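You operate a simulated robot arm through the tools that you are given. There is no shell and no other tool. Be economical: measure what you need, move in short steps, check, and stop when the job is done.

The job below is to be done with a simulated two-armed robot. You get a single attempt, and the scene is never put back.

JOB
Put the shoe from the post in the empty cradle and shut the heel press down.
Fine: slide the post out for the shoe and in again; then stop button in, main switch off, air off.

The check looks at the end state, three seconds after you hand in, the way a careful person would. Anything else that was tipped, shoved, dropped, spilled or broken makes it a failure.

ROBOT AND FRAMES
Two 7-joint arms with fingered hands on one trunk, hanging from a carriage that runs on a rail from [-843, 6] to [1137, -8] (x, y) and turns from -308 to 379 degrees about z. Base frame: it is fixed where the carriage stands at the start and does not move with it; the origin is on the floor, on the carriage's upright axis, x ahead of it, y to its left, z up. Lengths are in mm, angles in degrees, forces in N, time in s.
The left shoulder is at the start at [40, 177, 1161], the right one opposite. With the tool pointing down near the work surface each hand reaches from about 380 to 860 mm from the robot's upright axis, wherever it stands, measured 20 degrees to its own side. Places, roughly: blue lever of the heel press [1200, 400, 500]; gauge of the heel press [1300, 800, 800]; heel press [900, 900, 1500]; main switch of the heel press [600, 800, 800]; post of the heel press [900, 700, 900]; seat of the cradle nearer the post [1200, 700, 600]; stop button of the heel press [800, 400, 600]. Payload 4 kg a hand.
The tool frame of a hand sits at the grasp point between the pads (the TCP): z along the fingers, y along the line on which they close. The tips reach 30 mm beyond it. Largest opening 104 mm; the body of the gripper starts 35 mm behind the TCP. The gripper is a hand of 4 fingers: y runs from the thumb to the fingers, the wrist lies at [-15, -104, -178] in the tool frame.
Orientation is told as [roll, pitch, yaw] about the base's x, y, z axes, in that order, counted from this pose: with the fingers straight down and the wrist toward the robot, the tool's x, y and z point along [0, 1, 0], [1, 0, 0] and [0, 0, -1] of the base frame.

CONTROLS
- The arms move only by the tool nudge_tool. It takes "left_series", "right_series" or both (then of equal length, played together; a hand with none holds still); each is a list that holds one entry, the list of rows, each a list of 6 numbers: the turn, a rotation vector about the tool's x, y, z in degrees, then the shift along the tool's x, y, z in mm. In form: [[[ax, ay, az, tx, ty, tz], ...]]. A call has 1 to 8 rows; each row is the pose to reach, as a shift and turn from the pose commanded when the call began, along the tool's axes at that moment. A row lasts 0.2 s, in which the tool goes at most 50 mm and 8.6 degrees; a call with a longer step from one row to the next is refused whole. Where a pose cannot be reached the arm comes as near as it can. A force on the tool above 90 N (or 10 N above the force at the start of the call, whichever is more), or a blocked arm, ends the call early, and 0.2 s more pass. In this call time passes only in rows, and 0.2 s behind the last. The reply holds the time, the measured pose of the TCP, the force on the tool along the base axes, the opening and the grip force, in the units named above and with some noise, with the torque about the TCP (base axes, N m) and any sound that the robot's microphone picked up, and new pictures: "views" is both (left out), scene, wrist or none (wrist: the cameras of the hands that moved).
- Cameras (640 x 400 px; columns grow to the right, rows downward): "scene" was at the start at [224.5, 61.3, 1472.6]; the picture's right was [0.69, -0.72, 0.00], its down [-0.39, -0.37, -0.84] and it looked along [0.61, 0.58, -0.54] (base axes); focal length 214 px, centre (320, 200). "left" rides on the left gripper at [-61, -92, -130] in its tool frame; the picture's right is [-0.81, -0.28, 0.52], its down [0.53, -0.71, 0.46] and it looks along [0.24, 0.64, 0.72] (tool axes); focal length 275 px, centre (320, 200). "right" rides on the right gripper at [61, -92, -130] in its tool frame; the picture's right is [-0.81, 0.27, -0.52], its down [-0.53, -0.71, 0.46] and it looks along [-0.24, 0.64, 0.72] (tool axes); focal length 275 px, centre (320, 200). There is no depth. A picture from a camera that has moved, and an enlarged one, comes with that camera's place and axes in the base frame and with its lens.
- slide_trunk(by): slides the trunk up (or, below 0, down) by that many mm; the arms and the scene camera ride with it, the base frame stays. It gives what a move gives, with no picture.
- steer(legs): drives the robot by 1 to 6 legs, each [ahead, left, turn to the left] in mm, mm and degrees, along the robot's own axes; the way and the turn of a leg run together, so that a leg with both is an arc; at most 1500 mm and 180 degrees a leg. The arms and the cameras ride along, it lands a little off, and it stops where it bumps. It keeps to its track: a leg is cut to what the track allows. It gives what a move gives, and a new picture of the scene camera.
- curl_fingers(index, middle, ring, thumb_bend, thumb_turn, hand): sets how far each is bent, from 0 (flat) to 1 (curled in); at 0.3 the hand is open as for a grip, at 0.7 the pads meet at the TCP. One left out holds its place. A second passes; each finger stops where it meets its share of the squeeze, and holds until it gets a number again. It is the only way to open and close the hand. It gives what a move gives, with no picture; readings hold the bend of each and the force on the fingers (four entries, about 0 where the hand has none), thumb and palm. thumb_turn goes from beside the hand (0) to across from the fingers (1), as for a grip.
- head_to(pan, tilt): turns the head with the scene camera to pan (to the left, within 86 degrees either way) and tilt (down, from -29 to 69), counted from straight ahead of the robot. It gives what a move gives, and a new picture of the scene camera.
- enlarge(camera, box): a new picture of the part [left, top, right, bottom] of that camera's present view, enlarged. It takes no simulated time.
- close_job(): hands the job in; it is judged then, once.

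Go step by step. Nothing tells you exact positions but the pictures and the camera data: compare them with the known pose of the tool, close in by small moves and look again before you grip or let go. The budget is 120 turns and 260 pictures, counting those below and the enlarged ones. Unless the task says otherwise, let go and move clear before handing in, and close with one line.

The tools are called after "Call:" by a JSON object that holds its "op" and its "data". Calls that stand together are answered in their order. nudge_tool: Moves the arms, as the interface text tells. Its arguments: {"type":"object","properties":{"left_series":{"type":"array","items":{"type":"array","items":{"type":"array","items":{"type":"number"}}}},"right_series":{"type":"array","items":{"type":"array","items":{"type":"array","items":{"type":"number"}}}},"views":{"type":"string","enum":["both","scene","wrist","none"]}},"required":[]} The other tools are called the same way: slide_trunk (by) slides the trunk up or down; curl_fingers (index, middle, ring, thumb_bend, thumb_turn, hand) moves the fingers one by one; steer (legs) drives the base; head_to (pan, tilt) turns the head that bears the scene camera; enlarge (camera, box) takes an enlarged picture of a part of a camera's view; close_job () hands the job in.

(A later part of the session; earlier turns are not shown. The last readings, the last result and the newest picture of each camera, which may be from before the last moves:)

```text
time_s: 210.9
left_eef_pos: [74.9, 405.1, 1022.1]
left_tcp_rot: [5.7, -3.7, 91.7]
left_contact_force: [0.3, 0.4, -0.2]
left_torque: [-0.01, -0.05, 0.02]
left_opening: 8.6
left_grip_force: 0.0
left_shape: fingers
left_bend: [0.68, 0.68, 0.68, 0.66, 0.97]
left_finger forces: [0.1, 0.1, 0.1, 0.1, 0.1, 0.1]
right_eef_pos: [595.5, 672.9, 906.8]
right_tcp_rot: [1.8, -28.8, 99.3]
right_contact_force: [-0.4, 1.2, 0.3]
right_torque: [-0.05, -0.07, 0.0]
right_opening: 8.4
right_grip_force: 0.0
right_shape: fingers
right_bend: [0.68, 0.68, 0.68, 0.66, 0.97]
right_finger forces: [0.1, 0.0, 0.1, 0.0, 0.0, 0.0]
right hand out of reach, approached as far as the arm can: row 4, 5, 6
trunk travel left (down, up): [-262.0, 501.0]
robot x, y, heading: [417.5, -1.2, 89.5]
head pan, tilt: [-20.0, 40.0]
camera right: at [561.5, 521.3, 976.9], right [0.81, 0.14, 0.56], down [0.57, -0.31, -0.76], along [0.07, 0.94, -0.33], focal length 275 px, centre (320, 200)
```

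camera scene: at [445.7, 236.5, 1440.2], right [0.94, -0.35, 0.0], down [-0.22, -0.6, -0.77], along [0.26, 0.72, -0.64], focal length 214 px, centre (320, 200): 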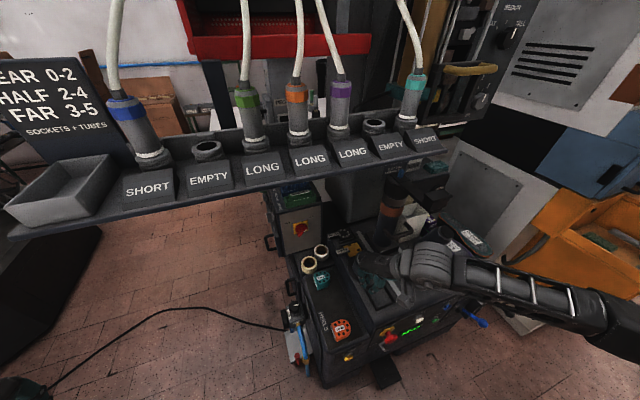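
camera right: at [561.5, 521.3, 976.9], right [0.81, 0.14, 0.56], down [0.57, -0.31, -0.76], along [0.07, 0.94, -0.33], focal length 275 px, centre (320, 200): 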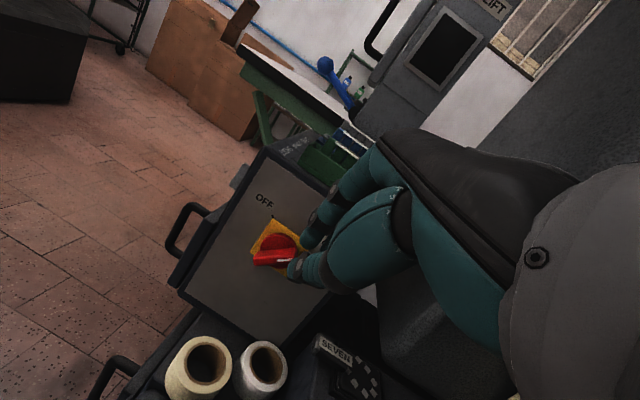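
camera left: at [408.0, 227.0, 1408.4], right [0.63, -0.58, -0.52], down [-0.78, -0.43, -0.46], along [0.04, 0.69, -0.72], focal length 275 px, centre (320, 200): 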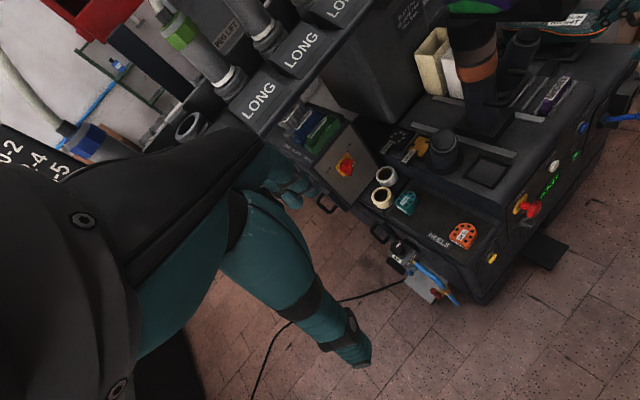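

The tilt is limited with the shoulder this high. I'll raise the hand and lower the trunk, then try again.

Call:
{"op": "nudge_tool", "data": {"right_series": [[[0, 0, 0, -10, 20, -35], [0, 0, 0, -20, 40, -70], [0, 0, 0, -30, 60, -105], [0, 0, 0, -40, 80, -140]]], "views": "none"}}

Call:
{"op": "slide_trunk", "data": {"by": -210}}

Call:
{"op": "nudge_tool", "data": {"right_series": [[[-4, 0, 2, -5, 10, 15], [-8, 0, 4, -10, 20, 30], [-12, 0, 6, -15, 30, 45], [-16, 0, 8, -20, 40, 60]]], "views": "wrist"}}

```text
time_s: 211.9
left_eef_pos: [77.6, 404.1, 1022.2]
left_tcp_rot: [5.6, -3.7, 91.7]
left_contact_force: [0.3, 0.3, -0.3]
left_torque: [0.01, 0.0, -0.02]
left_opening: 8.4
left_grip_force: 0.0
left_shape: fingers
left_bend: [0.68, 0.68, 0.68, 0.66, 0.97]
left_finger forces: [0.0, 0.0, 0.0, 0.1, 0.0, 0.0]
right_eef_pos: [643.1, 684.5, 1063.3]
right_tcp_rot: [1.5, -28.5, 99.2]
right_contact_force: [-0.7, 0.2, 0.6]
right_torque: [0.01, 0.0, 0.02]
right_opening: 8.4
right_grip_force: 0.0
right_shape: fingers
right_bend: [0.68, 0.68, 0.68, 0.66, 0.97]
right_finger forces: [0.0, 0.0, 0.0, 0.0, 0.0, 0.0]
trunk travel left (down, up): [-262.0, 501.0]
robot x, y, heading: [412.0, 0.0, 89.7]
head pan, tilt: [-20.0, 40.0]
```

```text
time_s: 214.1
left_eef_pos: [77.4, 404.4, 812.4]
left_tcp_rot: [5.6, -3.7, 91.7]
left_contact_force: [1.3, 0.2, 0.1]
left_torque: [-0.01, 0.0, 0.0]
left_opening: 8.7
left_grip_force: 0.1
left_shape: fingers
left_bend: [0.68, 0.68, 0.68, 0.66, 0.97]
left_finger forces: [0.0, 0.0, 0.0, 0.0, 0.0, 0.0]
right_eef_pos: [642.7, 684.7, 854.1]
right_tcp_rot: [1.5, -28.7, 99.2]
right_contact_force: [1.1, -0.9, 0.2]
right_torque: [-0.03, 0.03, 0.01]
right_opening: 8.4
right_grip_force: 0.1
right_shape: fingers
right_bend: [0.68, 0.68, 0.68, 0.66, 0.97]
right_finger forces: [0.1, 0.0, 0.0, 0.0, 0.1, 0.0]
trunk travel left (down, up): [-52.0, 711.0]
robot x, y, heading: [419.8, -2.2, 89.7]
head pan, tilt: [-20.0, 40.0]
```

```text
time_s: 215.1
left_eef_pos: [75.8, 404.9, 813.8]
left_tcp_rot: [5.7, -3.7, 91.7]
left_contact_force: [-0.2, -0.1, -0.7]
left_torque: [0.04, 0.01, 0.0]
left_opening: 8.4
left_grip_force: 0.1
left_shape: fingers
left_bend: [0.68, 0.68, 0.68, 0.66, 0.97]
left_finger forces: [0.1, 0.0, 0.0, 0.0, 0.1, 0.1]
right_eef_pos: [657.4, 738.7, 822.9]
right_tcp_rot: [7.2, -41.9, 91.2]
right_contact_force: [0.3, 0.3, -0.3]
right_torque: [0.02, -0.01, -0.02]
right_opening: 8.5
right_grip_force: 0.0
right_shape: fingers
right_bend: [0.68, 0.68, 0.68, 0.66, 0.97]
right_finger forces: [0.0, 0.0, 0.1, 0.0, 0.0, 0.1]
right hand out of reach, approached as far as the arm can: row 4
trunk travel left (down, up): [-52.0, 711.0]
robot x, y, heading: [415.9, -4.5, 89.9]
head pan, tilt: [-20.0, 40.0]
heard: click
camera right: at [615.0, 577.8, 861.5], right [0.87, -0.06, 0.49], down [0.48, -0.17, -0.86], along [0.13, 0.98, -0.13], focal length 275 px, centre (320, 200)
```

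right: 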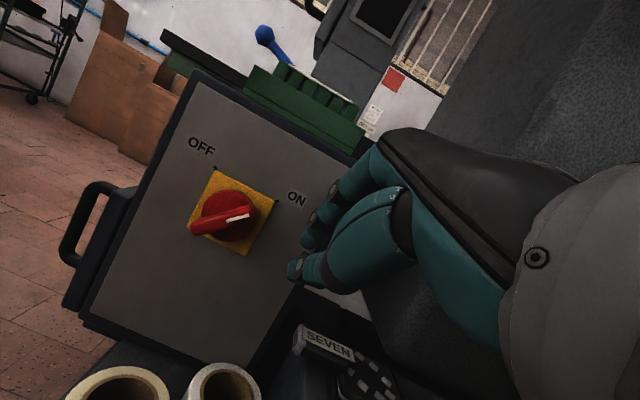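

The knob is at about [579, 815, 782], still at ON. (I'll check what clicked later.) Moving the fingertips forward to just right of the handle's upper end.

Call:
{"op": "nudge_tool", "data": {"right_series": [[[0, 0, 0, 0, 8, 10], [0, 0, 0, 0, 17, 20], [0, 0, 0, 0, 26, 31], [0, 0, 0, 0, 34, 41]]], "views": "wrist"}}

```text
time_s: 216.1
left_eef_pos: [77.5, 396.1, 811.3]
left_tcp_rot: [5.7, -3.4, 91.6]
left_contact_force: [0.7, 0.5, 0.1]
left_torque: [0.01, -0.01, -0.01]
left_opening: 8.7
left_grip_force: 0.0
left_shape: fingers
left_bend: [0.68, 0.68, 0.68, 0.66, 0.97]
left_finger forces: [0.1, 0.1, 0.0, 0.1, 0.0, 0.0]
right_eef_pos: [652.4, 782.4, 817.4]
right_tcp_rot: [7.4, -42.2, 91.1]
right_contact_force: [0.1, -0.5, -0.2]
right_torque: [0.01, 0.01, -0.02]
right_opening: 8.1
right_grip_force: 0.1
right_shape: fingers
right_bend: [0.68, 0.68, 0.68, 0.66, 0.97]
right_finger forces: [0.0, 0.0, 0.0, 0.0, 0.1, 0.0]
trunk travel left (down, up): [-52.0, 711.0]
robot x, y, heading: [413.9, 0.8, 89.6]
head pan, tilt: [-20.0, 40.0]
camera right: at [609.8, 620.3, 856.8], right [0.87, -0.05, 0.49], down [0.47, -0.17, -0.86], along [0.13, 0.98, -0.12], focal length 275 px, centre (320, 200)
```

right: 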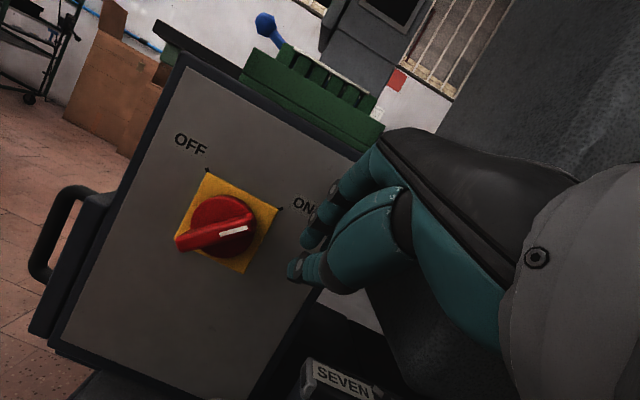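

The robot is being pushed back slightly, so my forearm may be touching something. Looking.

Call:
{"op": "enlarge", "data": {"camera": "scene", "box": [200, 140, 640, 400]}}

```text
1.45 times, centred on (420, 270) of scene
camera zoom: at [445.9, 230.5, 1229.5], right [0.94, -0.35, 0.0], down [-0.22, -0.61, -0.76], along [0.27, 0.71, -0.65], focal length 312 px, centre (174, 98)
```

zoom: 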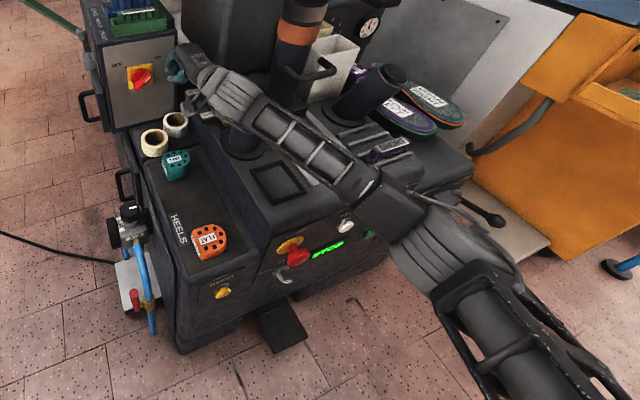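

Call:
{"op": "enlarge", "data": {"camera": "scene", "box": [370, 270, 470, 340]}}

Call:
{"op": "enlarge", "data": {"camera": "scene", "box": [300, 180, 420, 260]}}

```text
5.71 times, centred on (420, 305) of scene
camera zoom: at [445.9, 230.5, 1229.5], right [0.94, -0.35, 0.0], down [-0.22, -0.61, -0.76], along [0.27, 0.71, -0.65], focal length 1226 px, centre (-251, -400)
```

zoom: 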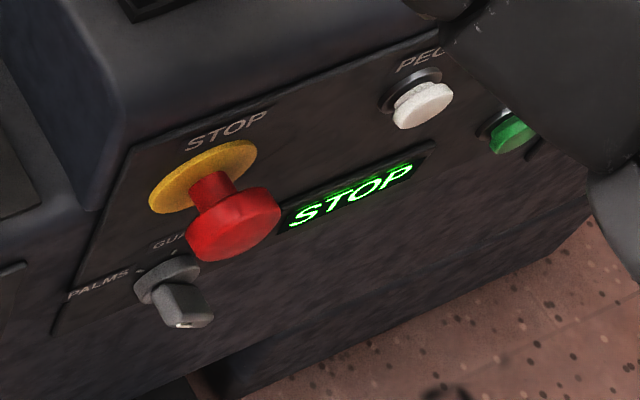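

```text
5.00 times, centred on (360, 220) of scene
camera zoom: at [445.9, 230.5, 1229.5], right [0.94, -0.35, 0.0], down [-0.22, -0.61, -0.76], along [0.27, 0.71, -0.65], focal length 1072 px, centre (120, 100)
```

zoom: 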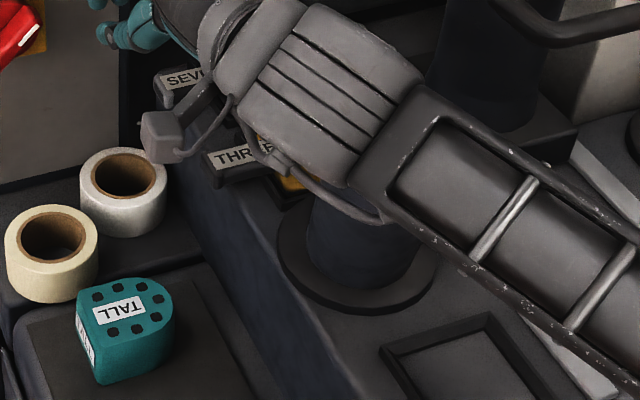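

The display still shows STOP and the forearm just lies close over the left stump. I'll go a little further forward and sweep left against the handle.

Call:
{"op": "nudge_tool", "data": {"right_series": [[[0, 0, 0, 0, 5, 8], [0, 0, 0, 15, 8, 10], [0, 0, 0, 30, 8, 10], [0, 0, 0, 42, 8, 10], [0, 0, 0, 54, 8, 10], [0, 0, 0, 66, 8, 10]]], "views": "wrist"}}

```text
time_s: 217.5
left_eef_pos: [82.1, 402.6, 810.0]
left_tcp_rot: [5.5, -3.7, 91.7]
left_contact_force: [0.7, 0.6, 0.5]
left_torque: [-0.02, 0.06, 0.01]
left_opening: 8.6
left_grip_force: 0.0
left_shape: fingers
left_bend: [0.68, 0.68, 0.68, 0.66, 0.97]
left_finger forces: [0.1, 0.0, 0.0, 0.0, 0.0, 0.1]
right_eef_pos: [624.6, 799.4, 821.6]
right_tcp_rot: [7.2, -41.9, 91.5]
right_contact_force: [-0.5, -1.9, 7.5]
right_torque: [-0.36, -0.15, -0.11]
right_opening: 8.6
right_grip_force: 0.2
right_shape: fingers
right_bend: [0.68, 0.68, 0.68, 0.66, 0.97]
right_finger forces: [0.0, 0.1, 0.1, 0.0, 0.0, 0.0]
right hand out of reach, approached as far as the arm can: row 3, 4, 5, 6
trunk travel left (down, up): [-52.0, 711.0]
robot x, y, heading: [415.9, -5.2, 89.8]
head pan, tilt: [-20.0, 40.0]
camera right: at [584.2, 638.4, 862.2], right [0.87, -0.05, 0.49], down [0.48, -0.17, -0.86], along [0.13, 0.98, -0.13], focal length 275 px, centre (320, 200)
```

right: 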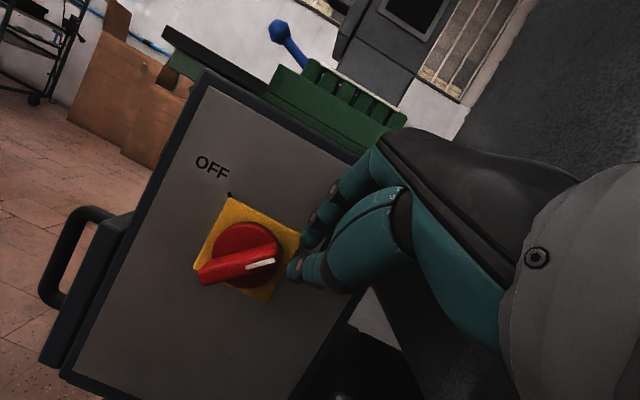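

The arm is at its limit sideways, but the fingers are right at the handle's ON end. I'll sweep by driving the robot left.

Call:
{"op": "steer", "data": {"legs": [[0, 50, 0]]}}

Call:
{"op": "enlarge", "data": {"camera": "right", "box": [100, 120, 440, 330]}}

```text
time_s: 218.4
left_eef_pos: [31.5, 403.0, 811.3]
left_tcp_rot: [5.5, -3.7, 91.7]
left_contact_force: [0.4, -0.3, 0.1]
left_torque: [0.04, -0.01, 0.01]
left_opening: 8.8
left_grip_force: 0.1
left_shape: fingers
left_bend: [0.68, 0.68, 0.68, 0.66, 0.97]
left_finger forces: [0.0, 0.0, 0.1, 0.0, 0.1, 0.0]
right_eef_pos: [576.5, 800.1, 808.3]
right_tcp_rot: [6.7, -40.8, 91.6]
right_contact_force: [5.4, -0.1, 9.1]
right_torque: [0.27, -0.22, -0.16]
right_opening: 8.5
right_grip_force: 5.5
right_shape: fingers
right_bend: [0.68, 0.67, 0.64, 0.66, 0.98]
right_finger forces: [0.0, 0.4, 9.8, 0.1, 0.0, 0.1]
trunk travel left (down, up): [-52.0, 711.0]
robot x, y, heading: [367.6, -0.3, 89.6]
head pan, tilt: [-20.0, 40.0]
camera scene: at [399.0, 236.5, 1229.6], right [0.94, -0.35, 0.0], down [-0.22, -0.6, -0.77], along [0.27, 0.72, -0.64], focal length 214 px, centre (320, 200)
```

scene: 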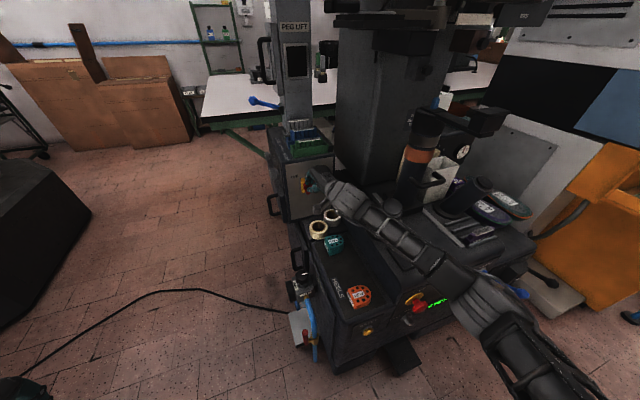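

```text
1.88 times, centred on (270, 225) of right
camera zoom: at [535.5, 639.3, 851.7], right [0.87, -0.04, 0.5], down [0.48, -0.19, -0.86], along [0.13, 0.98, -0.14], focal length 518 px, centre (414, 153)
```

zoom: 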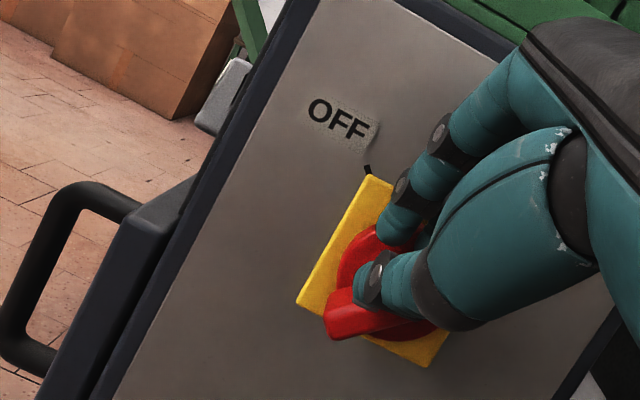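

The fingers slid above the handle without turning it. Instead I'll press its lower-left end downward, which turns it toward OFF: back off, shift left, forward again, then down.

Call:
{"op": "nudge_tool", "data": {"right_series": [[[0, 0, 0, 0, -12, -11], [0, 0, 0, 0, -22, -22]]], "views": "none"}}

Call:
{"op": "steer", "data": {"legs": [[0, 36, 0]]}}

Call:
{"op": "nudge_tool", "data": {"right_series": [[[0, 0, 0, 0, 13, 12], [0, 0, 0, 0, 24, 24]]], "views": "wrist"}}

```text
time_s: 219.1
left_eef_pos: [28.2, 403.3, 811.9]
left_tcp_rot: [5.6, -3.6, 91.7]
left_contact_force: [-1.3, 0.5, -0.3]
left_torque: [0.0, 0.01, -0.03]
left_opening: 8.7
left_grip_force: 0.0
left_shape: fingers
left_bend: [0.68, 0.68, 0.68, 0.66, 0.97]
left_finger forces: [0.1, 0.1, 0.1, 0.0, 0.1, 0.0]
right_eef_pos: [580.4, 775.0, 808.6]
right_tcp_rot: [7.0, -40.5, 91.6]
right_contact_force: [-0.6, -1.5, -0.1]
right_torque: [0.0, -0.04, -0.04]
right_opening: 8.6
right_grip_force: 0.2
right_shape: fingers
right_bend: [0.68, 0.68, 0.68, 0.66, 0.98]
right_finger forces: [0.0, 0.1, 0.0, 0.2, 0.0, 0.2]
right hand out of reach, approached as far as the arm can: row 2
trunk travel left (down, up): [-52.0, 711.0]
robot x, y, heading: [364.5, -2.9, 89.9]
head pan, tilt: [-20.0, 40.0]
```

```text
time_s: 219.9
left_eef_pos: [-2.6, 403.0, 811.4]
left_tcp_rot: [5.6, -3.6, 91.6]
left_contact_force: [0.0, -0.1, 0.1]
left_torque: [0.01, 0.03, 0.02]
left_opening: 8.5
left_grip_force: 0.1
left_shape: fingers
left_bend: [0.68, 0.68, 0.68, 0.66, 0.97]
left_finger forces: [0.0, 0.0, 0.1, 0.0, 0.1, 0.0]
right_eef_pos: [550.6, 777.9, 809.3]
right_tcp_rot: [6.8, -40.6, 91.6]
right_contact_force: [0.3, 0.0, 0.2]
right_torque: [0.01, 0.05, 0.02]
right_opening: 8.3
right_grip_force: 0.0
right_shape: fingers
right_bend: [0.68, 0.68, 0.68, 0.66, 0.98]
right_finger forces: [0.1, 0.1, 0.1, 0.1, 0.1, 0.1]
trunk travel left (down, up): [-52.0, 711.0]
robot x, y, heading: [330.7, -5.6, 89.9]
head pan, tilt: [-20.0, 40.0]
camera scene: at [363.7, 237.0, 1230.2], right [0.94, -0.35, 0.0], down [-0.22, -0.6, -0.77], along [0.27, 0.72, -0.64], focal length 214 px, centre (320, 200)
```

scene: 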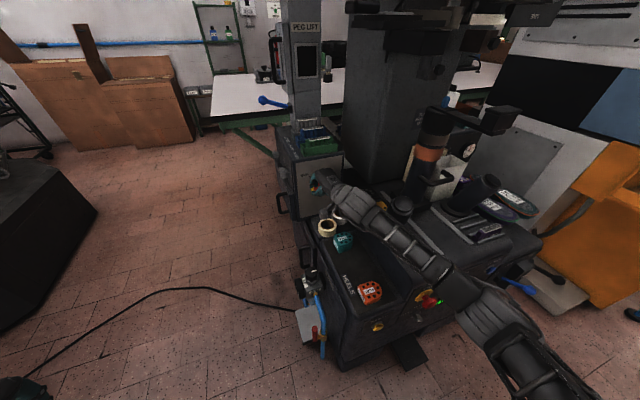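

```text
time_s: 220.5
left_eef_pos: [-7.6, 403.2, 812.2]
left_tcp_rot: [5.7, -3.6, 91.6]
left_contact_force: [-0.4, -0.7, -0.4]
left_torque: [-0.03, 0.0, -0.03]
left_opening: 8.5
left_grip_force: 0.1
left_shape: fingers
left_bend: [0.68, 0.68, 0.68, 0.66, 0.97]
left_finger forces: [0.0, 0.0, 0.1, 0.0, 0.0, 0.0]
right_eef_pos: [543.3, 811.8, 806.9]
right_tcp_rot: [6.9, -40.7, 91.4]
right_contact_force: [0.0, -1.2, -1.4]
right_torque: [-0.02, 0.0, -0.05]
right_opening: 8.5
right_grip_force: 0.7
right_shape: fingers
right_bend: [0.68, 0.69, 0.68, 0.66, 0.98]
right_finger forces: [0.0, 0.9, 0.0, 0.0, 0.1, 0.0]
trunk travel left (down, up): [-52.0, 711.0]
robot x, y, heading: [333.2, -1.8, 89.9]
head pan, tilt: [-20.0, 40.0]
camera right: at [501.7, 650.8, 849.8], right [0.87, -0.04, 0.49], down [0.48, -0.19, -0.86], along [0.13, 0.98, -0.15], focal length 275 px, centre (320, 200)
```

right: 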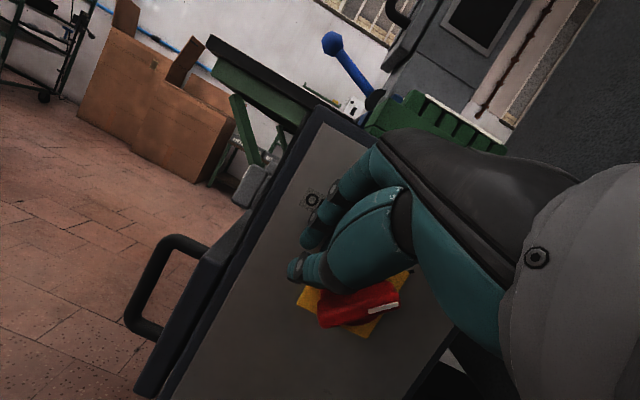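

The thumb is just above-left of the handle's lower end. Shift right 12 mm, press down, then sweep right to complete the turn.

Call:
{"op": "steer", "data": {"legs": [[0, -13, 0]]}}

Call:
{"op": "nudge_tool", "data": {"right_series": [[[0, 0, 0, 0, -9, 9], [0, 0, 0, 0, -18, 19], [0, 0, 0, 0, -27, 29], [0, 0, 0, 0, -36, 38]]], "views": "wrist"}}

```text
time_s: 221.3
left_eef_pos: [3.4, 404.6, 812.4]
left_tcp_rot: [5.7, -3.7, 91.6]
left_contact_force: [-0.7, 0.0, 0.2]
left_torque: [0.03, -0.05, -0.05]
left_opening: 8.8
left_grip_force: 0.0
left_shape: fingers
left_bend: [0.68, 0.68, 0.68, 0.66, 0.97]
left_finger forces: [0.1, 0.1, 0.0, 0.0, 0.1, 0.0]
right_eef_pos: [553.5, 810.6, 805.8]
right_tcp_rot: [7.2, -40.7, 91.4]
right_contact_force: [-0.9, -0.4, 0.8]
right_torque: [-0.02, 0.0, 0.0]
right_opening: 8.6
right_grip_force: 0.5
right_shape: fingers
right_bend: [0.68, 0.69, 0.68, 0.66, 0.98]
right_finger forces: [0.0, 1.3, 0.0, 0.0, 0.1, 0.1]
trunk travel left (down, up): [-52.0, 711.0]
robot x, y, heading: [343.9, 1.2, 90.0]
head pan, tilt: [-20.0, 40.0]
camera scene: at [372.3, 236.8, 1230.1], right [0.94, -0.35, 0.0], down [-0.22, -0.6, -0.77], along [0.26, 0.72, -0.64], focal length 214 px, centre (320, 200)
```

scene: 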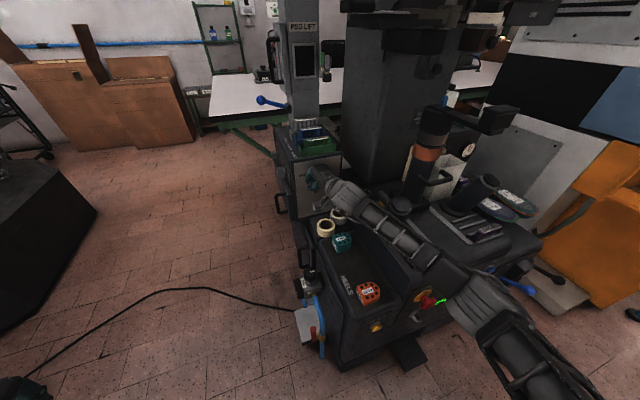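

```text
time_s: 222.3
left_eef_pos: [2.7, 404.3, 811.7]
left_tcp_rot: [5.8, -3.7, 91.7]
left_contact_force: [-0.2, 0.8, 0.1]
left_torque: [0.0, -0.06, -0.02]
left_opening: 8.5
left_grip_force: 0.1
left_shape: fingers
left_bend: [0.68, 0.68, 0.68, 0.66, 0.97]
left_finger forces: [0.0, 0.1, 0.0, 0.0, 0.1, 0.1]
right_eef_pos: [553.3, 809.7, 776.0]
right_tcp_rot: [7.1, -41.4, 92.3]
right_contact_force: [-0.5, -2.8, 7.4]
right_torque: [0.25, -0.12, -0.01]
right_opening: 8.3
right_grip_force: 6.4
right_shape: fingers
right_bend: [0.68, 0.68, 0.65, 0.66, 0.98]
right_finger forces: [0.1, 8.6, 4.5, 0.0, 0.0, 0.0]
right hand out of reach, approached as far as the arm can: row 2, 3, 4
trunk travel left (down, up): [-52.0, 711.0]
robot x, y, heading: [338.8, -5.8, 89.9]
head pan, tilt: [-20.0, 40.0]
camera right: at [514.2, 648.5, 816.8], right [0.87, -0.03, 0.49], down [0.48, -0.17, -0.86], along [0.11, 0.98, -0.14], focal length 275 px, centre (320, 200)
```

right: 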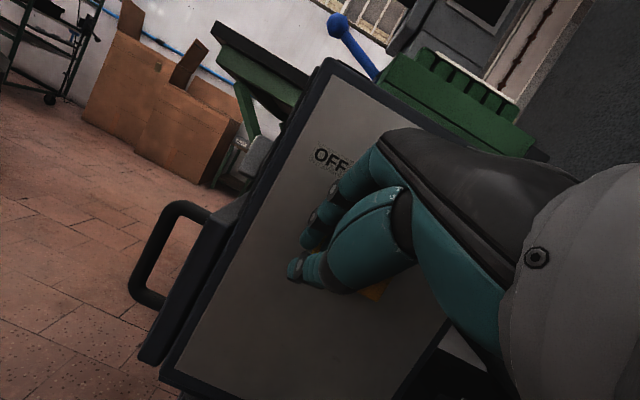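

Pressing a bit lower with the trunk, then sweeping right.

Call:
{"op": "slide_trunk", "data": {"by": -25}}

Call:
{"op": "steer", "data": {"legs": [[0, -60, 0]]}}

Call:
{"op": "enlarge", "data": {"camera": "right", "box": [60, 60, 480, 400]}}

```text
time_s: 223.0
left_eef_pos: [6.5, 405.6, 786.6]
left_tcp_rot: [5.6, -3.7, 91.6]
left_contact_force: [-0.6, -0.2, -1.0]
left_torque: [0.03, 0.0, 0.01]
left_opening: 8.7
left_grip_force: 0.1
left_shape: fingers
left_bend: [0.68, 0.68, 0.68, 0.66, 0.97]
left_finger forces: [0.0, 0.0, 0.0, 0.1, 0.0, 0.0]
right_eef_pos: [552.4, 810.4, 764.7]
right_tcp_rot: [7.2, -43.0, 92.7]
right_contact_force: [-4.6, -20.8, 43.2]
right_torque: [1.04, -1.22, -0.38]
right_opening: 8.2
right_grip_force: 38.0
right_shape: fingers
right_bend: [0.68, 0.68, 0.62, 0.66, 0.98]
right_finger forces: [0.0, 18.7, 58.3, 0.0, 0.0, 0.0]
trunk travel left (down, up): [-27.0, 736.0]
robot x, y, heading: [346.7, -3.7, 89.8]
head pan, tilt: [-20.0, 40.0]
```

```text
time_s: 223.9
left_eef_pos: [37.1, 402.4, 794.2]
left_tcp_rot: [6.6, -3.7, 91.8]
left_contact_force: [-0.1, 0.7, -0.2]
left_torque: [0.03, 0.0, 0.0]
left_opening: 8.4
left_grip_force: 0.0
left_shape: fingers
left_bend: [0.68, 0.68, 0.68, 0.66, 0.97]
left_finger forces: [0.0, 0.0, 0.0, 0.0, 0.0, 0.1]
right_eef_pos: [562.0, 808.1, 764.7]
right_tcp_rot: [9.3, -42.6, 92.7]
right_contact_force: [-52.3, 25.4, -0.9]
right_torque: [-1.07, -1.14, 2.04]
right_opening: 8.0
right_grip_force: 59.7
right_shape: fingers
right_bend: [0.68, 0.68, 0.6, 0.66, 0.98]
right_finger forces: [0.1, 15.1, 104.3, 0.0, 0.0, 0.0]
trunk travel left (down, up): [-27.0, 736.0]
robot x, y, heading: [401.6, -4.4, 90.2]
head pan, tilt: [-20.0, 40.0]
camera scene: at [412.5, 236.6, 1205.9], right [0.94, -0.34, -0.02], down [-0.23, -0.6, -0.76], along [0.25, 0.72, -0.65], focal length 214 px, centre (320, 200)
```

scene: 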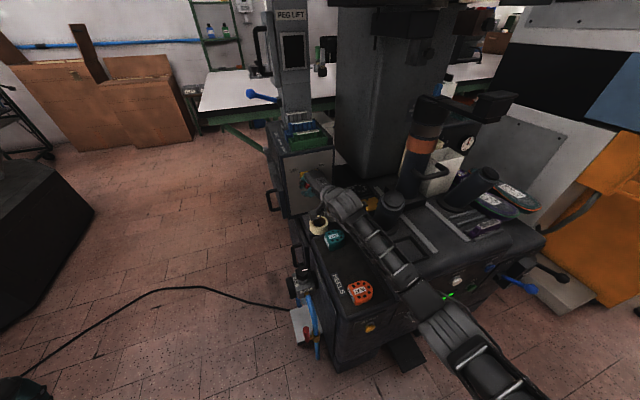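

```text
1.18 times, centred on (270, 230) of right
camera zoom: at [529.0, 645.3, 803.4], right [0.88, -0.01, 0.47], down [0.46, -0.14, -0.88], along [0.08, 0.99, -0.12], focal length 324 px, centre (379, 165)
```

zoom: 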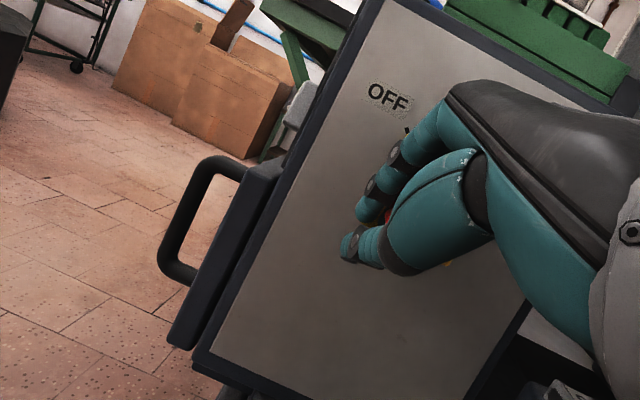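

The finger is jammed against the knob body. I'll relieve it, retreat, and redo the sweep from the right at a slightly lower height so the fingers bear on the handle's side.

Call:
{"op": "steer", "data": {"legs": [[0, 50, 0]]}}

Call:
{"op": "nudge_tool", "data": {"right_series": [[[0, 0, 0, 0, 0, -20], [0, 0, 0, 0, -5, -45], [0, 0, 0, 0, 5, -62]]], "views": "none"}}

Call:
{"op": "steer", "data": {"legs": [[0, -100, 0]]}}

Call:
{"op": "enlarge", "data": {"camera": "right", "box": [60, 60, 480, 400]}}

```text
time_s: 224.9
left_eef_pos: [15.7, 403.8, 785.4]
left_tcp_rot: [5.5, -3.8, 91.9]
left_contact_force: [0.5, -1.0, 0.1]
left_torque: [-0.02, -0.01, 0.07]
left_opening: 8.5
left_grip_force: 0.1
left_shape: fingers
left_bend: [0.68, 0.68, 0.68, 0.66, 0.97]
left_finger forces: [0.0, 0.0, 0.0, 0.0, 0.0, 0.0]
right_eef_pos: [540.0, 809.5, 766.6]
right_tcp_rot: [7.6, -42.5, 93.7]
right_contact_force: [0.4, 2.4, -0.8]
right_torque: [0.03, 0.03, 0.05]
right_opening: 8.3
right_grip_force: 1.2
right_shape: fingers
right_bend: [0.68, 0.68, 0.67, 0.66, 0.98]
right_finger forces: [0.0, 0.0, 1.8, 0.0, 0.0, 0.0]
trunk travel left (down, up): [-27.0, 736.0]
robot x, y, heading: [354.3, -4.3, 90.2]
head pan, tilt: [-20.0, 40.0]
camera scene: at [383.2, 237.4, 1205.0], right [0.94, -0.34, 0.0], down [-0.22, -0.6, -0.77], along [0.26, 0.72, -0.64], focal length 214 px, centre (320, 200)
```

scene: 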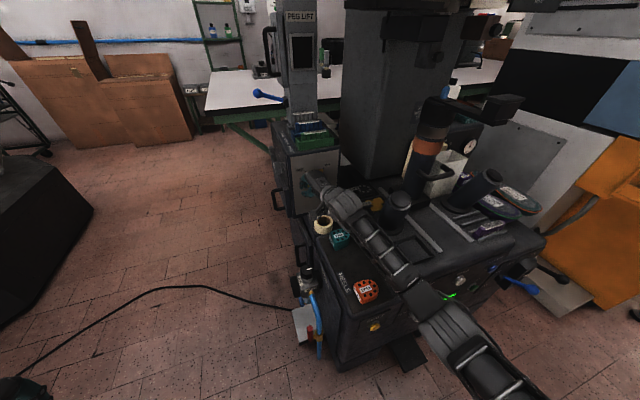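

```text
time_s: 225.7
left_eef_pos: [12.9, 404.8, 786.5]
left_tcp_rot: [5.6, -3.7, 91.9]
left_contact_force: [-0.4, -0.5, 0.4]
left_torque: [-0.04, 0.01, -0.02]
left_opening: 8.7
left_grip_force: 0.1
left_shape: fingers
left_bend: [0.68, 0.68, 0.68, 0.66, 0.97]
left_finger forces: [0.0, 0.1, 0.1, 0.1, 0.0, 0.0]
right_eef_pos: [548.6, 773.9, 815.9]
right_tcp_rot: [8.0, -42.5, 93.6]
right_contact_force: [-0.6, 0.4, 0.6]
right_torque: [-0.03, 0.0, -0.01]
right_opening: 8.4
right_grip_force: 0.0
right_shape: fingers
right_bend: [0.68, 0.68, 0.68, 0.66, 0.98]
right_finger forces: [0.1, 0.1, 0.0, 0.0, 0.1, 0.1]
trunk travel left (down, up): [-27.0, 736.0]
robot x, y, heading: [351.3, -4.7, 89.9]
head pan, tilt: [-20.0, 40.0]
```

```text
time_s: 226.7
left_eef_pos: [79.0, 400.9, 787.7]
left_tcp_rot: [5.7, -3.6, 92.1]
left_contact_force: [0.0, -1.0, 0.4]
left_torque: [0.01, -0.02, -0.01]
left_opening: 8.4
left_grip_force: 0.0
left_shape: fingers
left_bend: [0.68, 0.68, 0.68, 0.66, 0.97]
left_finger forces: [0.1, 0.1, 0.0, 0.0, 0.0, 0.0]
right_eef_pos: [600.9, 768.7, 815.5]
right_tcp_rot: [8.1, -42.6, 94.7]
right_contact_force: [-0.2, -0.6, -0.3]
right_torque: [0.01, 0.03, 0.04]
right_opening: 8.1
right_grip_force: 0.1
right_shape: fingers
right_bend: [0.68, 0.68, 0.68, 0.66, 0.98]
right_finger forces: [0.1, 0.0, 0.0, 0.0, 0.1, 0.0]
trunk travel left (down, up): [-27.0, 736.0]
robot x, y, heading: [421.5, -3.1, 90.0]
head pan, tilt: [-20.0, 40.0]
heard: click
stopped in leg 1: the robot was blocked; the commanded pose is now the measured one
camera scene: at [448.1, 236.1, 1204.9], right [0.94, -0.34, 0.0], down [-0.22, -0.61, -0.77], along [0.26, 0.72, -0.64], focal length 214 px, centre (320, 200)
```

scene: 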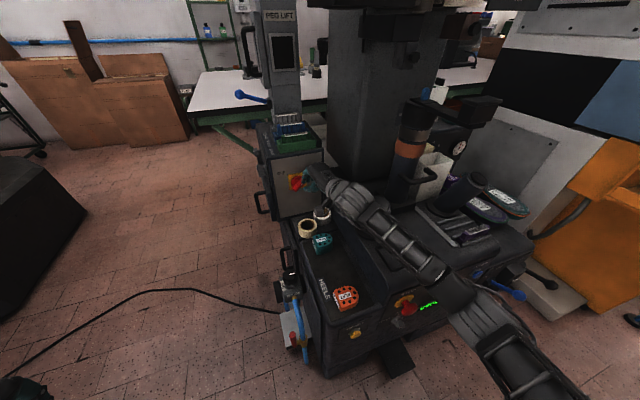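

```text
1.18 times, centred on (270, 230) of right
camera zoom: at [572.3, 603.9, 853.3], right [0.88, 0.01, 0.48], down [0.48, -0.13, -0.87], along [0.06, 0.99, -0.12], focal length 324 px, centre (379, 165)
```

zoom: 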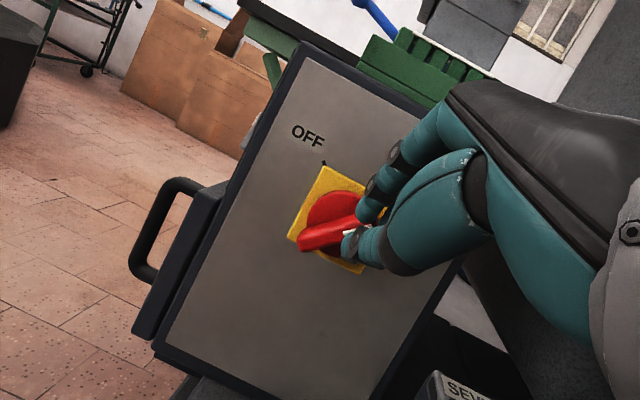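

Still ON; the elbow blocks the right side. Previously my contact was too far right on the knob. I'll redo the downward press about 20 mm further left, so only the handle's lower-left end is caught.

Call:
{"op": "steer", "data": {"legs": [[0, 88, 0]]}}

Call:
{"op": "nudge_tool", "data": {"right_series": [[[0, 0, 0, 0, 10, 16], [0, 0, 0, 0, 20, 33], [0, 0, 0, 0, 12, 42], [0, 0, 0, 0, 3, 51], [0, 0, 0, 0, -6, 60]]], "views": "wrist"}}

```text
time_s: 227.8
left_eef_pos: [-2.4, 403.0, 785.8]
left_tcp_rot: [5.6, -3.7, 91.8]
left_contact_force: [-0.8, 0.0, -0.2]
left_torque: [0.01, -0.01, 0.0]
left_opening: 8.6
left_grip_force: 0.0
left_shape: fingers
left_bend: [0.68, 0.68, 0.68, 0.66, 0.97]
left_finger forces: [0.0, 0.1, 0.1, 0.0, 0.0, 0.0]
right_eef_pos: [523.5, 768.4, 815.6]
right_tcp_rot: [8.0, -42.6, 94.4]
right_contact_force: [-0.1, 0.2, 0.5]
right_torque: [0.02, 0.0, 0.0]
right_opening: 8.3
right_grip_force: 0.1
right_shape: fingers
right_bend: [0.68, 0.68, 0.68, 0.66, 0.98]
right_finger forces: [0.0, 0.0, 0.0, 0.0, 0.0, 0.1]
trunk travel left (down, up): [-27.0, 736.0]
robot x, y, heading: [335.1, -3.0, 89.8]
head pan, tilt: [-20.0, 40.0]
camera scene: at [364.9, 237.1, 1205.2], right [0.94, -0.34, 0.0], down [-0.22, -0.6, -0.77], along [0.26, 0.72, -0.64], focal length 214 px, centre (320, 200)
```

scene: 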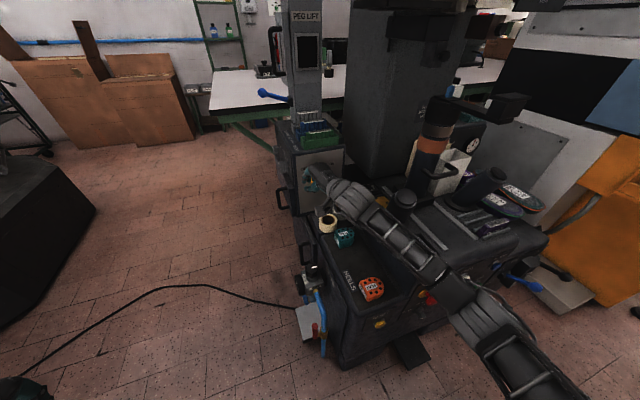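

```text
time_s: 229.0
left_eef_pos: [-7.6, 401.5, 786.6]
left_tcp_rot: [5.7, -3.7, 91.8]
left_contact_force: [-0.1, -0.2, 0.1]
left_torque: [-0.02, -0.04, -0.01]
left_opening: 8.7
left_grip_force: 0.0
left_shape: fingers
left_bend: [0.68, 0.68, 0.68, 0.66, 0.97]
left_finger forces: [0.1, 0.1, 0.1, 0.0, 0.0, 0.0]
right_eef_pos: [509.4, 802.9, 765.0]
right_tcp_rot: [8.1, -42.5, 94.4]
right_contact_force: [-0.5, -0.5, -0.2]
right_torque: [-0.01, 0.0, -0.06]
right_opening: 8.4
right_grip_force: 0.1
right_shape: fingers
right_bend: [0.68, 0.68, 0.68, 0.66, 0.98]
right_finger forces: [0.0, 0.0, 0.1, 0.0, 0.0, 0.1]
trunk travel left (down, up): [-27.0, 736.0]
robot x, y, heading: [337.5, -0.0, 90.2]
head pan, tilt: [-20.0, 40.0]
camera right: at [479.3, 639.0, 804.0], right [0.88, 0.0, 0.48], down [0.48, -0.13, -0.87], along [0.06, 0.99, -0.12], focal length 275 px, centre (320, 200)
```

right: 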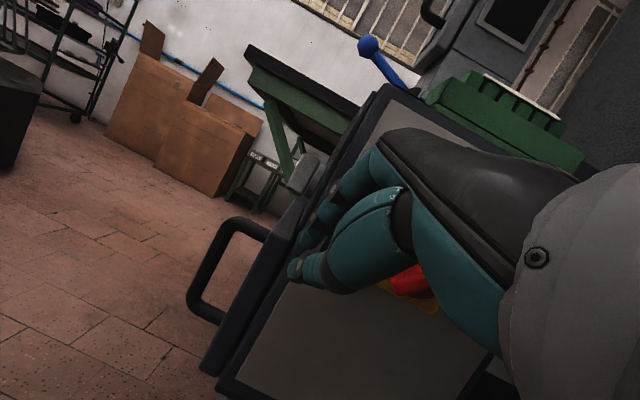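

The fingers are now left of and level with the handle's lower end. Sweeping right will push that end over, turning it toward OFF.

Call:
{"op": "steer", "data": {"legs": [[0, -62, 0]]}}

Call:
{"op": "enlarge", "data": {"camera": "right", "box": [60, 60, 480, 400]}}

```text
time_s: 230.0
left_eef_pos: [44.9, 401.3, 789.6]
left_tcp_rot: [6.0, -3.7, 91.8]
left_contact_force: [-0.1, 0.2, -0.5]
left_torque: [0.03, 0.01, -0.03]
left_opening: 8.4
left_grip_force: 0.0
left_shape: fingers
left_bend: [0.68, 0.68, 0.68, 0.66, 0.97]
left_finger forces: [0.0, 0.0, 0.0, 0.0, 0.0, 0.1]
right_eef_pos: [548.1, 801.5, 766.0]
right_tcp_rot: [8.9, -42.7, 94.8]
right_contact_force: [-51.1, 0.1, -1.7]
right_torque: [-0.25, -0.41, 1.13]
right_opening: 8.4
right_grip_force: 24.7
right_shape: fingers
right_bend: [0.68, 0.68, 0.67, 0.66, 0.98]
right_finger forces: [0.0, 0.1, 49.0, 0.0, 0.0, 0.0]
trunk travel left (down, up): [-27.0, 736.0]
robot x, y, heading: [399.0, 2.0, 89.9]
head pan, tilt: [-20.0, 40.0]
camera scene: at [417.1, 236.6, 1204.9], right [0.94, -0.34, -0.01], down [-0.23, -0.6, -0.76], along [0.26, 0.72, -0.64], focal length 214 px, centre (320, 200)
```

scene: 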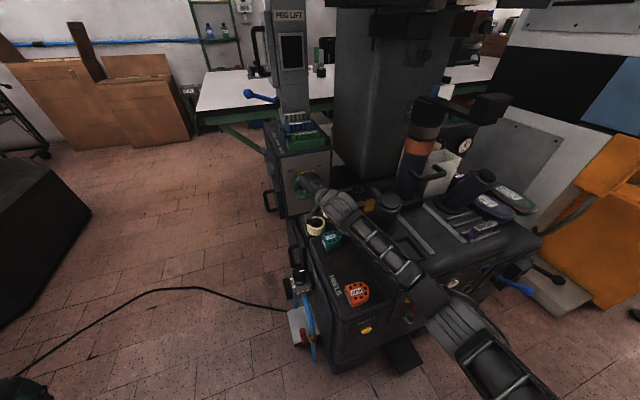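

```text
1.18 times, centred on (270, 230) of right
camera zoom: at [521.7, 636.7, 804.2], right [0.88, 0.02, 0.47], down [0.47, -0.12, -0.88], along [0.04, 0.99, -0.12], focal length 324 px, centre (379, 165)
```

zoom: 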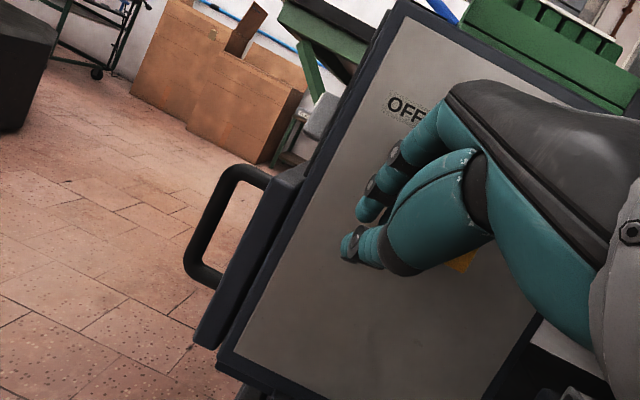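

The finger pushes at the knob's mid-height, giving no leverage. I'll relieve, go 20 mm lower, and sweep right again.

Call:
{"op": "steer", "data": {"legs": [[0, 40, 0]]}}

Call:
{"op": "slide_trunk", "data": {"by": -20}}

Call:
{"op": "steer", "data": {"legs": [[0, -62, 0]]}}

Call:
{"op": "enlarge", "data": {"camera": "right", "box": [60, 60, 480, 400]}}

```text
time_s: 230.9
left_eef_pos: [22.6, 402.2, 785.9]
left_tcp_rot: [5.3, -3.6, 91.7]
left_contact_force: [0.0, 0.0, 0.5]
left_torque: [-0.02, 0.04, 0.0]
left_opening: 8.7
left_grip_force: 0.1
left_shape: fingers
left_bend: [0.68, 0.68, 0.68, 0.66, 0.97]
left_finger forces: [0.0, 0.0, 0.0, 0.0, 0.1, 0.1]
right_eef_pos: [526.5, 802.3, 767.1]
right_tcp_rot: [8.2, -42.7, 95.2]
right_contact_force: [-0.6, -0.1, -0.4]
right_torque: [-0.01, 0.01, 0.03]
right_opening: 8.4
right_grip_force: 0.0
right_shape: fingers
right_bend: [0.68, 0.68, 0.68, 0.66, 0.98]
right_finger forces: [0.0, 0.0, 0.0, 0.1, 0.0, 0.0]
trunk travel left (down, up): [-27.0, 736.0]
robot x, y, heading: [356.9, -5.1, 90.1]
head pan, tilt: [-20.0, 40.0]
camera scene: at [388.7, 236.9, 1205.2], right [0.94, -0.34, 0.0], down [-0.22, -0.6, -0.77], along [0.26, 0.72, -0.64], focal length 214 px, centre (320, 200)
```

scene: 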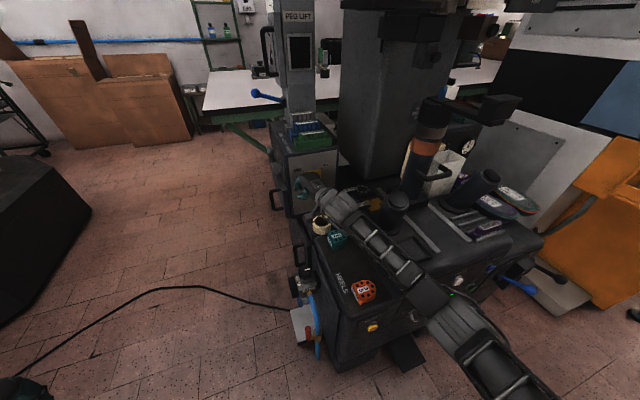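

```text
time_s: 231.5
left_eef_pos: [19.6, 402.0, 768.0]
left_tcp_rot: [5.5, -3.7, 91.7]
left_contact_force: [-0.7, -0.2, -0.8]
left_torque: [-0.01, -0.01, 0.02]
left_opening: 8.4
left_grip_force: 0.0
left_shape: fingers
left_bend: [0.68, 0.68, 0.68, 0.66, 0.97]
left_finger forces: [0.0, 0.1, 0.0, 0.0, 0.1, 0.0]
right_eef_pos: [524.3, 802.6, 749.8]
right_tcp_rot: [8.3, -42.8, 95.0]
right_contact_force: [-0.5, 0.3, -0.1]
right_torque: [0.01, -0.03, -0.03]
right_opening: 8.3
right_grip_force: 0.0
right_shape: fingers
right_bend: [0.68, 0.68, 0.68, 0.66, 0.98]
right_finger forces: [0.0, 0.0, 0.0, 0.0, 0.0, 0.0]
trunk travel left (down, up): [-7.0, 756.0]
robot x, y, heading: [356.4, -4.1, 89.9]
head pan, tilt: [-20.0, 40.0]
```

```text
time_s: 232.5
left_eef_pos: [41.4, 390.8, 766.8]
left_tcp_rot: [6.1, -3.2, 92.1]
left_contact_force: [-0.1, -0.3, 0.4]
left_torque: [0.0, 0.03, 0.01]
left_opening: 8.2
left_grip_force: 0.1
left_shape: fingers
left_bend: [0.68, 0.68, 0.68, 0.66, 0.97]
left_finger forces: [0.0, 0.0, 0.0, 0.0, 0.0, 0.0]
right_eef_pos: [507.3, 788.3, 768.0]
right_tcp_rot: [10.6, -44.9, 96.8]
right_contact_force: [0.1, 0.6, 0.1]
right_torque: [0.0, -0.01, -0.01]
right_opening: 8.2
right_grip_force: 0.0
right_shape: fingers
right_bend: [0.68, 0.68, 0.68, 0.66, 0.98]
right_finger forces: [0.1, 0.0, 0.0, 0.1, 0.0, 0.1]
trunk travel left (down, up): [-7.0, 756.0]
robot x, y, heading: [399.5, -1.4, 90.4]
head pan, tilt: [-20.0, 40.0]
stopped in leg 1: the robot was blocked; the commanded pose is now the measured one
camera scene: at [414.3, 229.9, 1182.4], right [0.94, -0.33, -0.01], down [-0.22, -0.61, -0.76], along [0.25, 0.72, -0.65], focal length 214 px, centre (320, 200)
```

scene: 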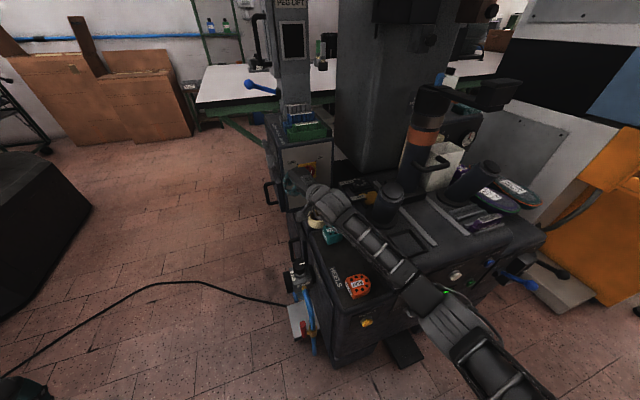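

```text
1.18 times, centred on (270, 230) of right
camera zoom: at [490.4, 621.4, 802.2], right [0.89, 0.05, 0.45], down [0.45, -0.07, -0.89], along [-0.01, 1.0, -0.08], focal length 324 px, centre (379, 165)
```

zoom: 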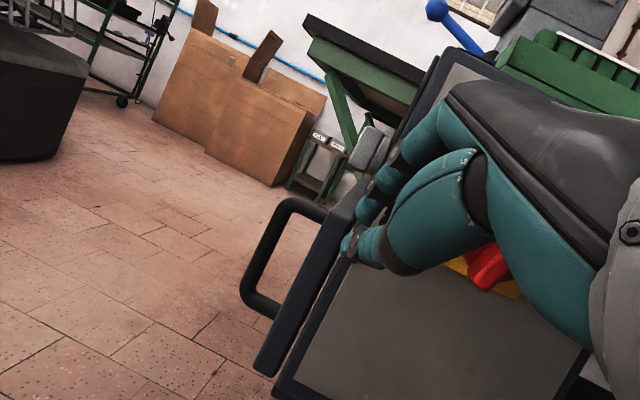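

The low trunk makes the elbow hit the deck. I'll raise the trunk 90 mm, bring the hand around to the right of the knob again, and approach with the fingers ~15 mm lower than in my first sweep.

Call:
{"op": "slide_trunk", "data": {"by": 95}}

Call:
{"op": "nudge_tool", "data": {"right_series": [[[0, 0, 0, 0, -28, -28], [0, -1, 1, -35, -28, -28], [0, -2, 2, -70, -28, -28], [0, -3, 3, -105, -28, -28], [0, -4, 4, -142, -28, -28]]], "views": "none"}}

Call:
{"op": "nudge_tool", "data": {"right_series": [[[0, 0, 0, 0, 2, 25], [0, 0, 0, 0, 3, 50], [0, 0, 0, 0, 5, 75]]], "views": "wrist"}}

```text
time_s: 233.8
left_eef_pos: [56.4, 400.2, 861.9]
left_tcp_rot: [5.6, -3.6, 92.1]
left_contact_force: [-0.1, -0.1, 0.1]
left_torque: [-0.03, 0.01, 0.01]
left_opening: 8.7
left_grip_force: 0.1
left_shape: fingers
left_bend: [0.68, 0.68, 0.68, 0.66, 0.97]
left_finger forces: [0.0, 0.0, 0.0, 0.1, 0.1, 0.1]
right_eef_pos: [530.8, 799.4, 867.1]
right_tcp_rot: [9.6, -44.8, 96.8]
right_contact_force: [0.0, 0.1, -0.2]
right_torque: [0.0, 0.04, -0.05]
right_opening: 8.1
right_grip_force: 0.0
right_shape: fingers
right_bend: [0.68, 0.68, 0.68, 0.66, 0.98]
right_finger forces: [0.0, 0.0, 0.0, 0.0, 0.0, 0.0]
trunk travel left (down, up): [-102.0, 661.0]
robot x, y, heading: [399.0, -3.9, 90.4]
head pan, tilt: [-20.0, 40.0]
```

```text
time_s: 235.0
left_eef_pos: [58.4, 401.2, 861.5]
left_tcp_rot: [5.5, -3.7, 92.1]
left_contact_force: [0.7, -0.4, 0.0]
left_torque: [0.01, 0.03, 0.03]
left_opening: 8.6
left_grip_force: 0.1
left_shape: fingers
left_bend: [0.68, 0.68, 0.68, 0.66, 0.97]
left_finger forces: [0.1, 0.0, 0.0, 0.0, 0.0, 0.1]
right_eef_pos: [679.4, 794.5, 851.1]
right_tcp_rot: [9.3, -44.2, 91.2]
right_contact_force: [0.3, 0.4, -0.3]
right_torque: [0.0, 0.0, 0.02]
right_opening: 8.2
right_grip_force: 0.0
right_shape: fingers
right_bend: [0.68, 0.68, 0.68, 0.66, 0.98]
right_finger forces: [0.1, 0.0, 0.1, 0.0, 0.0, 0.0]
trunk travel left (down, up): [-102.0, 661.0]
robot x, y, heading: [401.6, -4.4, 90.4]
head pan, tilt: [-20.0, 40.0]
```

```text
time_s: 236.0
left_eef_pos: [60.6, 392.5, 855.2]
left_tcp_rot: [5.5, -3.2, 91.6]
left_contact_force: [-0.3, 0.2, -0.2]
left_torque: [-0.11, 0.01, 0.02]
left_opening: 8.5
left_grip_force: 0.1
left_shape: fingers
left_bend: [0.68, 0.68, 0.68, 0.66, 0.97]
left_finger forces: [0.1, 0.0, 0.0, 0.1, 0.0, 0.0]
right_eef_pos: [670.0, 840.6, 859.8]
right_tcp_rot: [11.6, -49.2, 90.0]
right_contact_force: [10.8, -74.5, 12.0]
right_torque: [-1.0, -0.08, -0.13]
right_opening: 1.3
right_grip_force: 39.2
right_shape: fingers
right_bend: [0.71, 0.7, 0.68, 0.61, 0.96]
right_finger forces: [21.4, 26.2, 0.1, 0.0, 30.3, 0.0]
trunk travel left (down, up): [-102.0, 661.0]
robot x, y, heading: [396.8, -2.8, 89.8]
head pan, tilt: [-20.0, 40.0]
heard: click
stopped in row 3 (right hand): the arm was blocked; the commanded pose is now the measured one
camera right: at [635.8, 674.4, 880.8], right [0.9, -0.08, 0.43], down [0.43, -0.05, -0.9], along [0.09, 1.0, -0.01], focal length 275 px, centre (320, 200)
```

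right: 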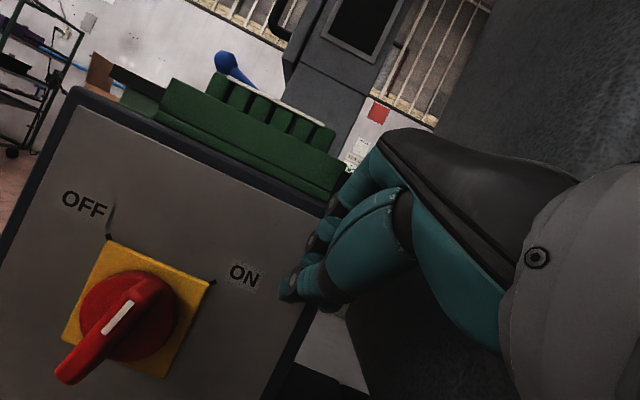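

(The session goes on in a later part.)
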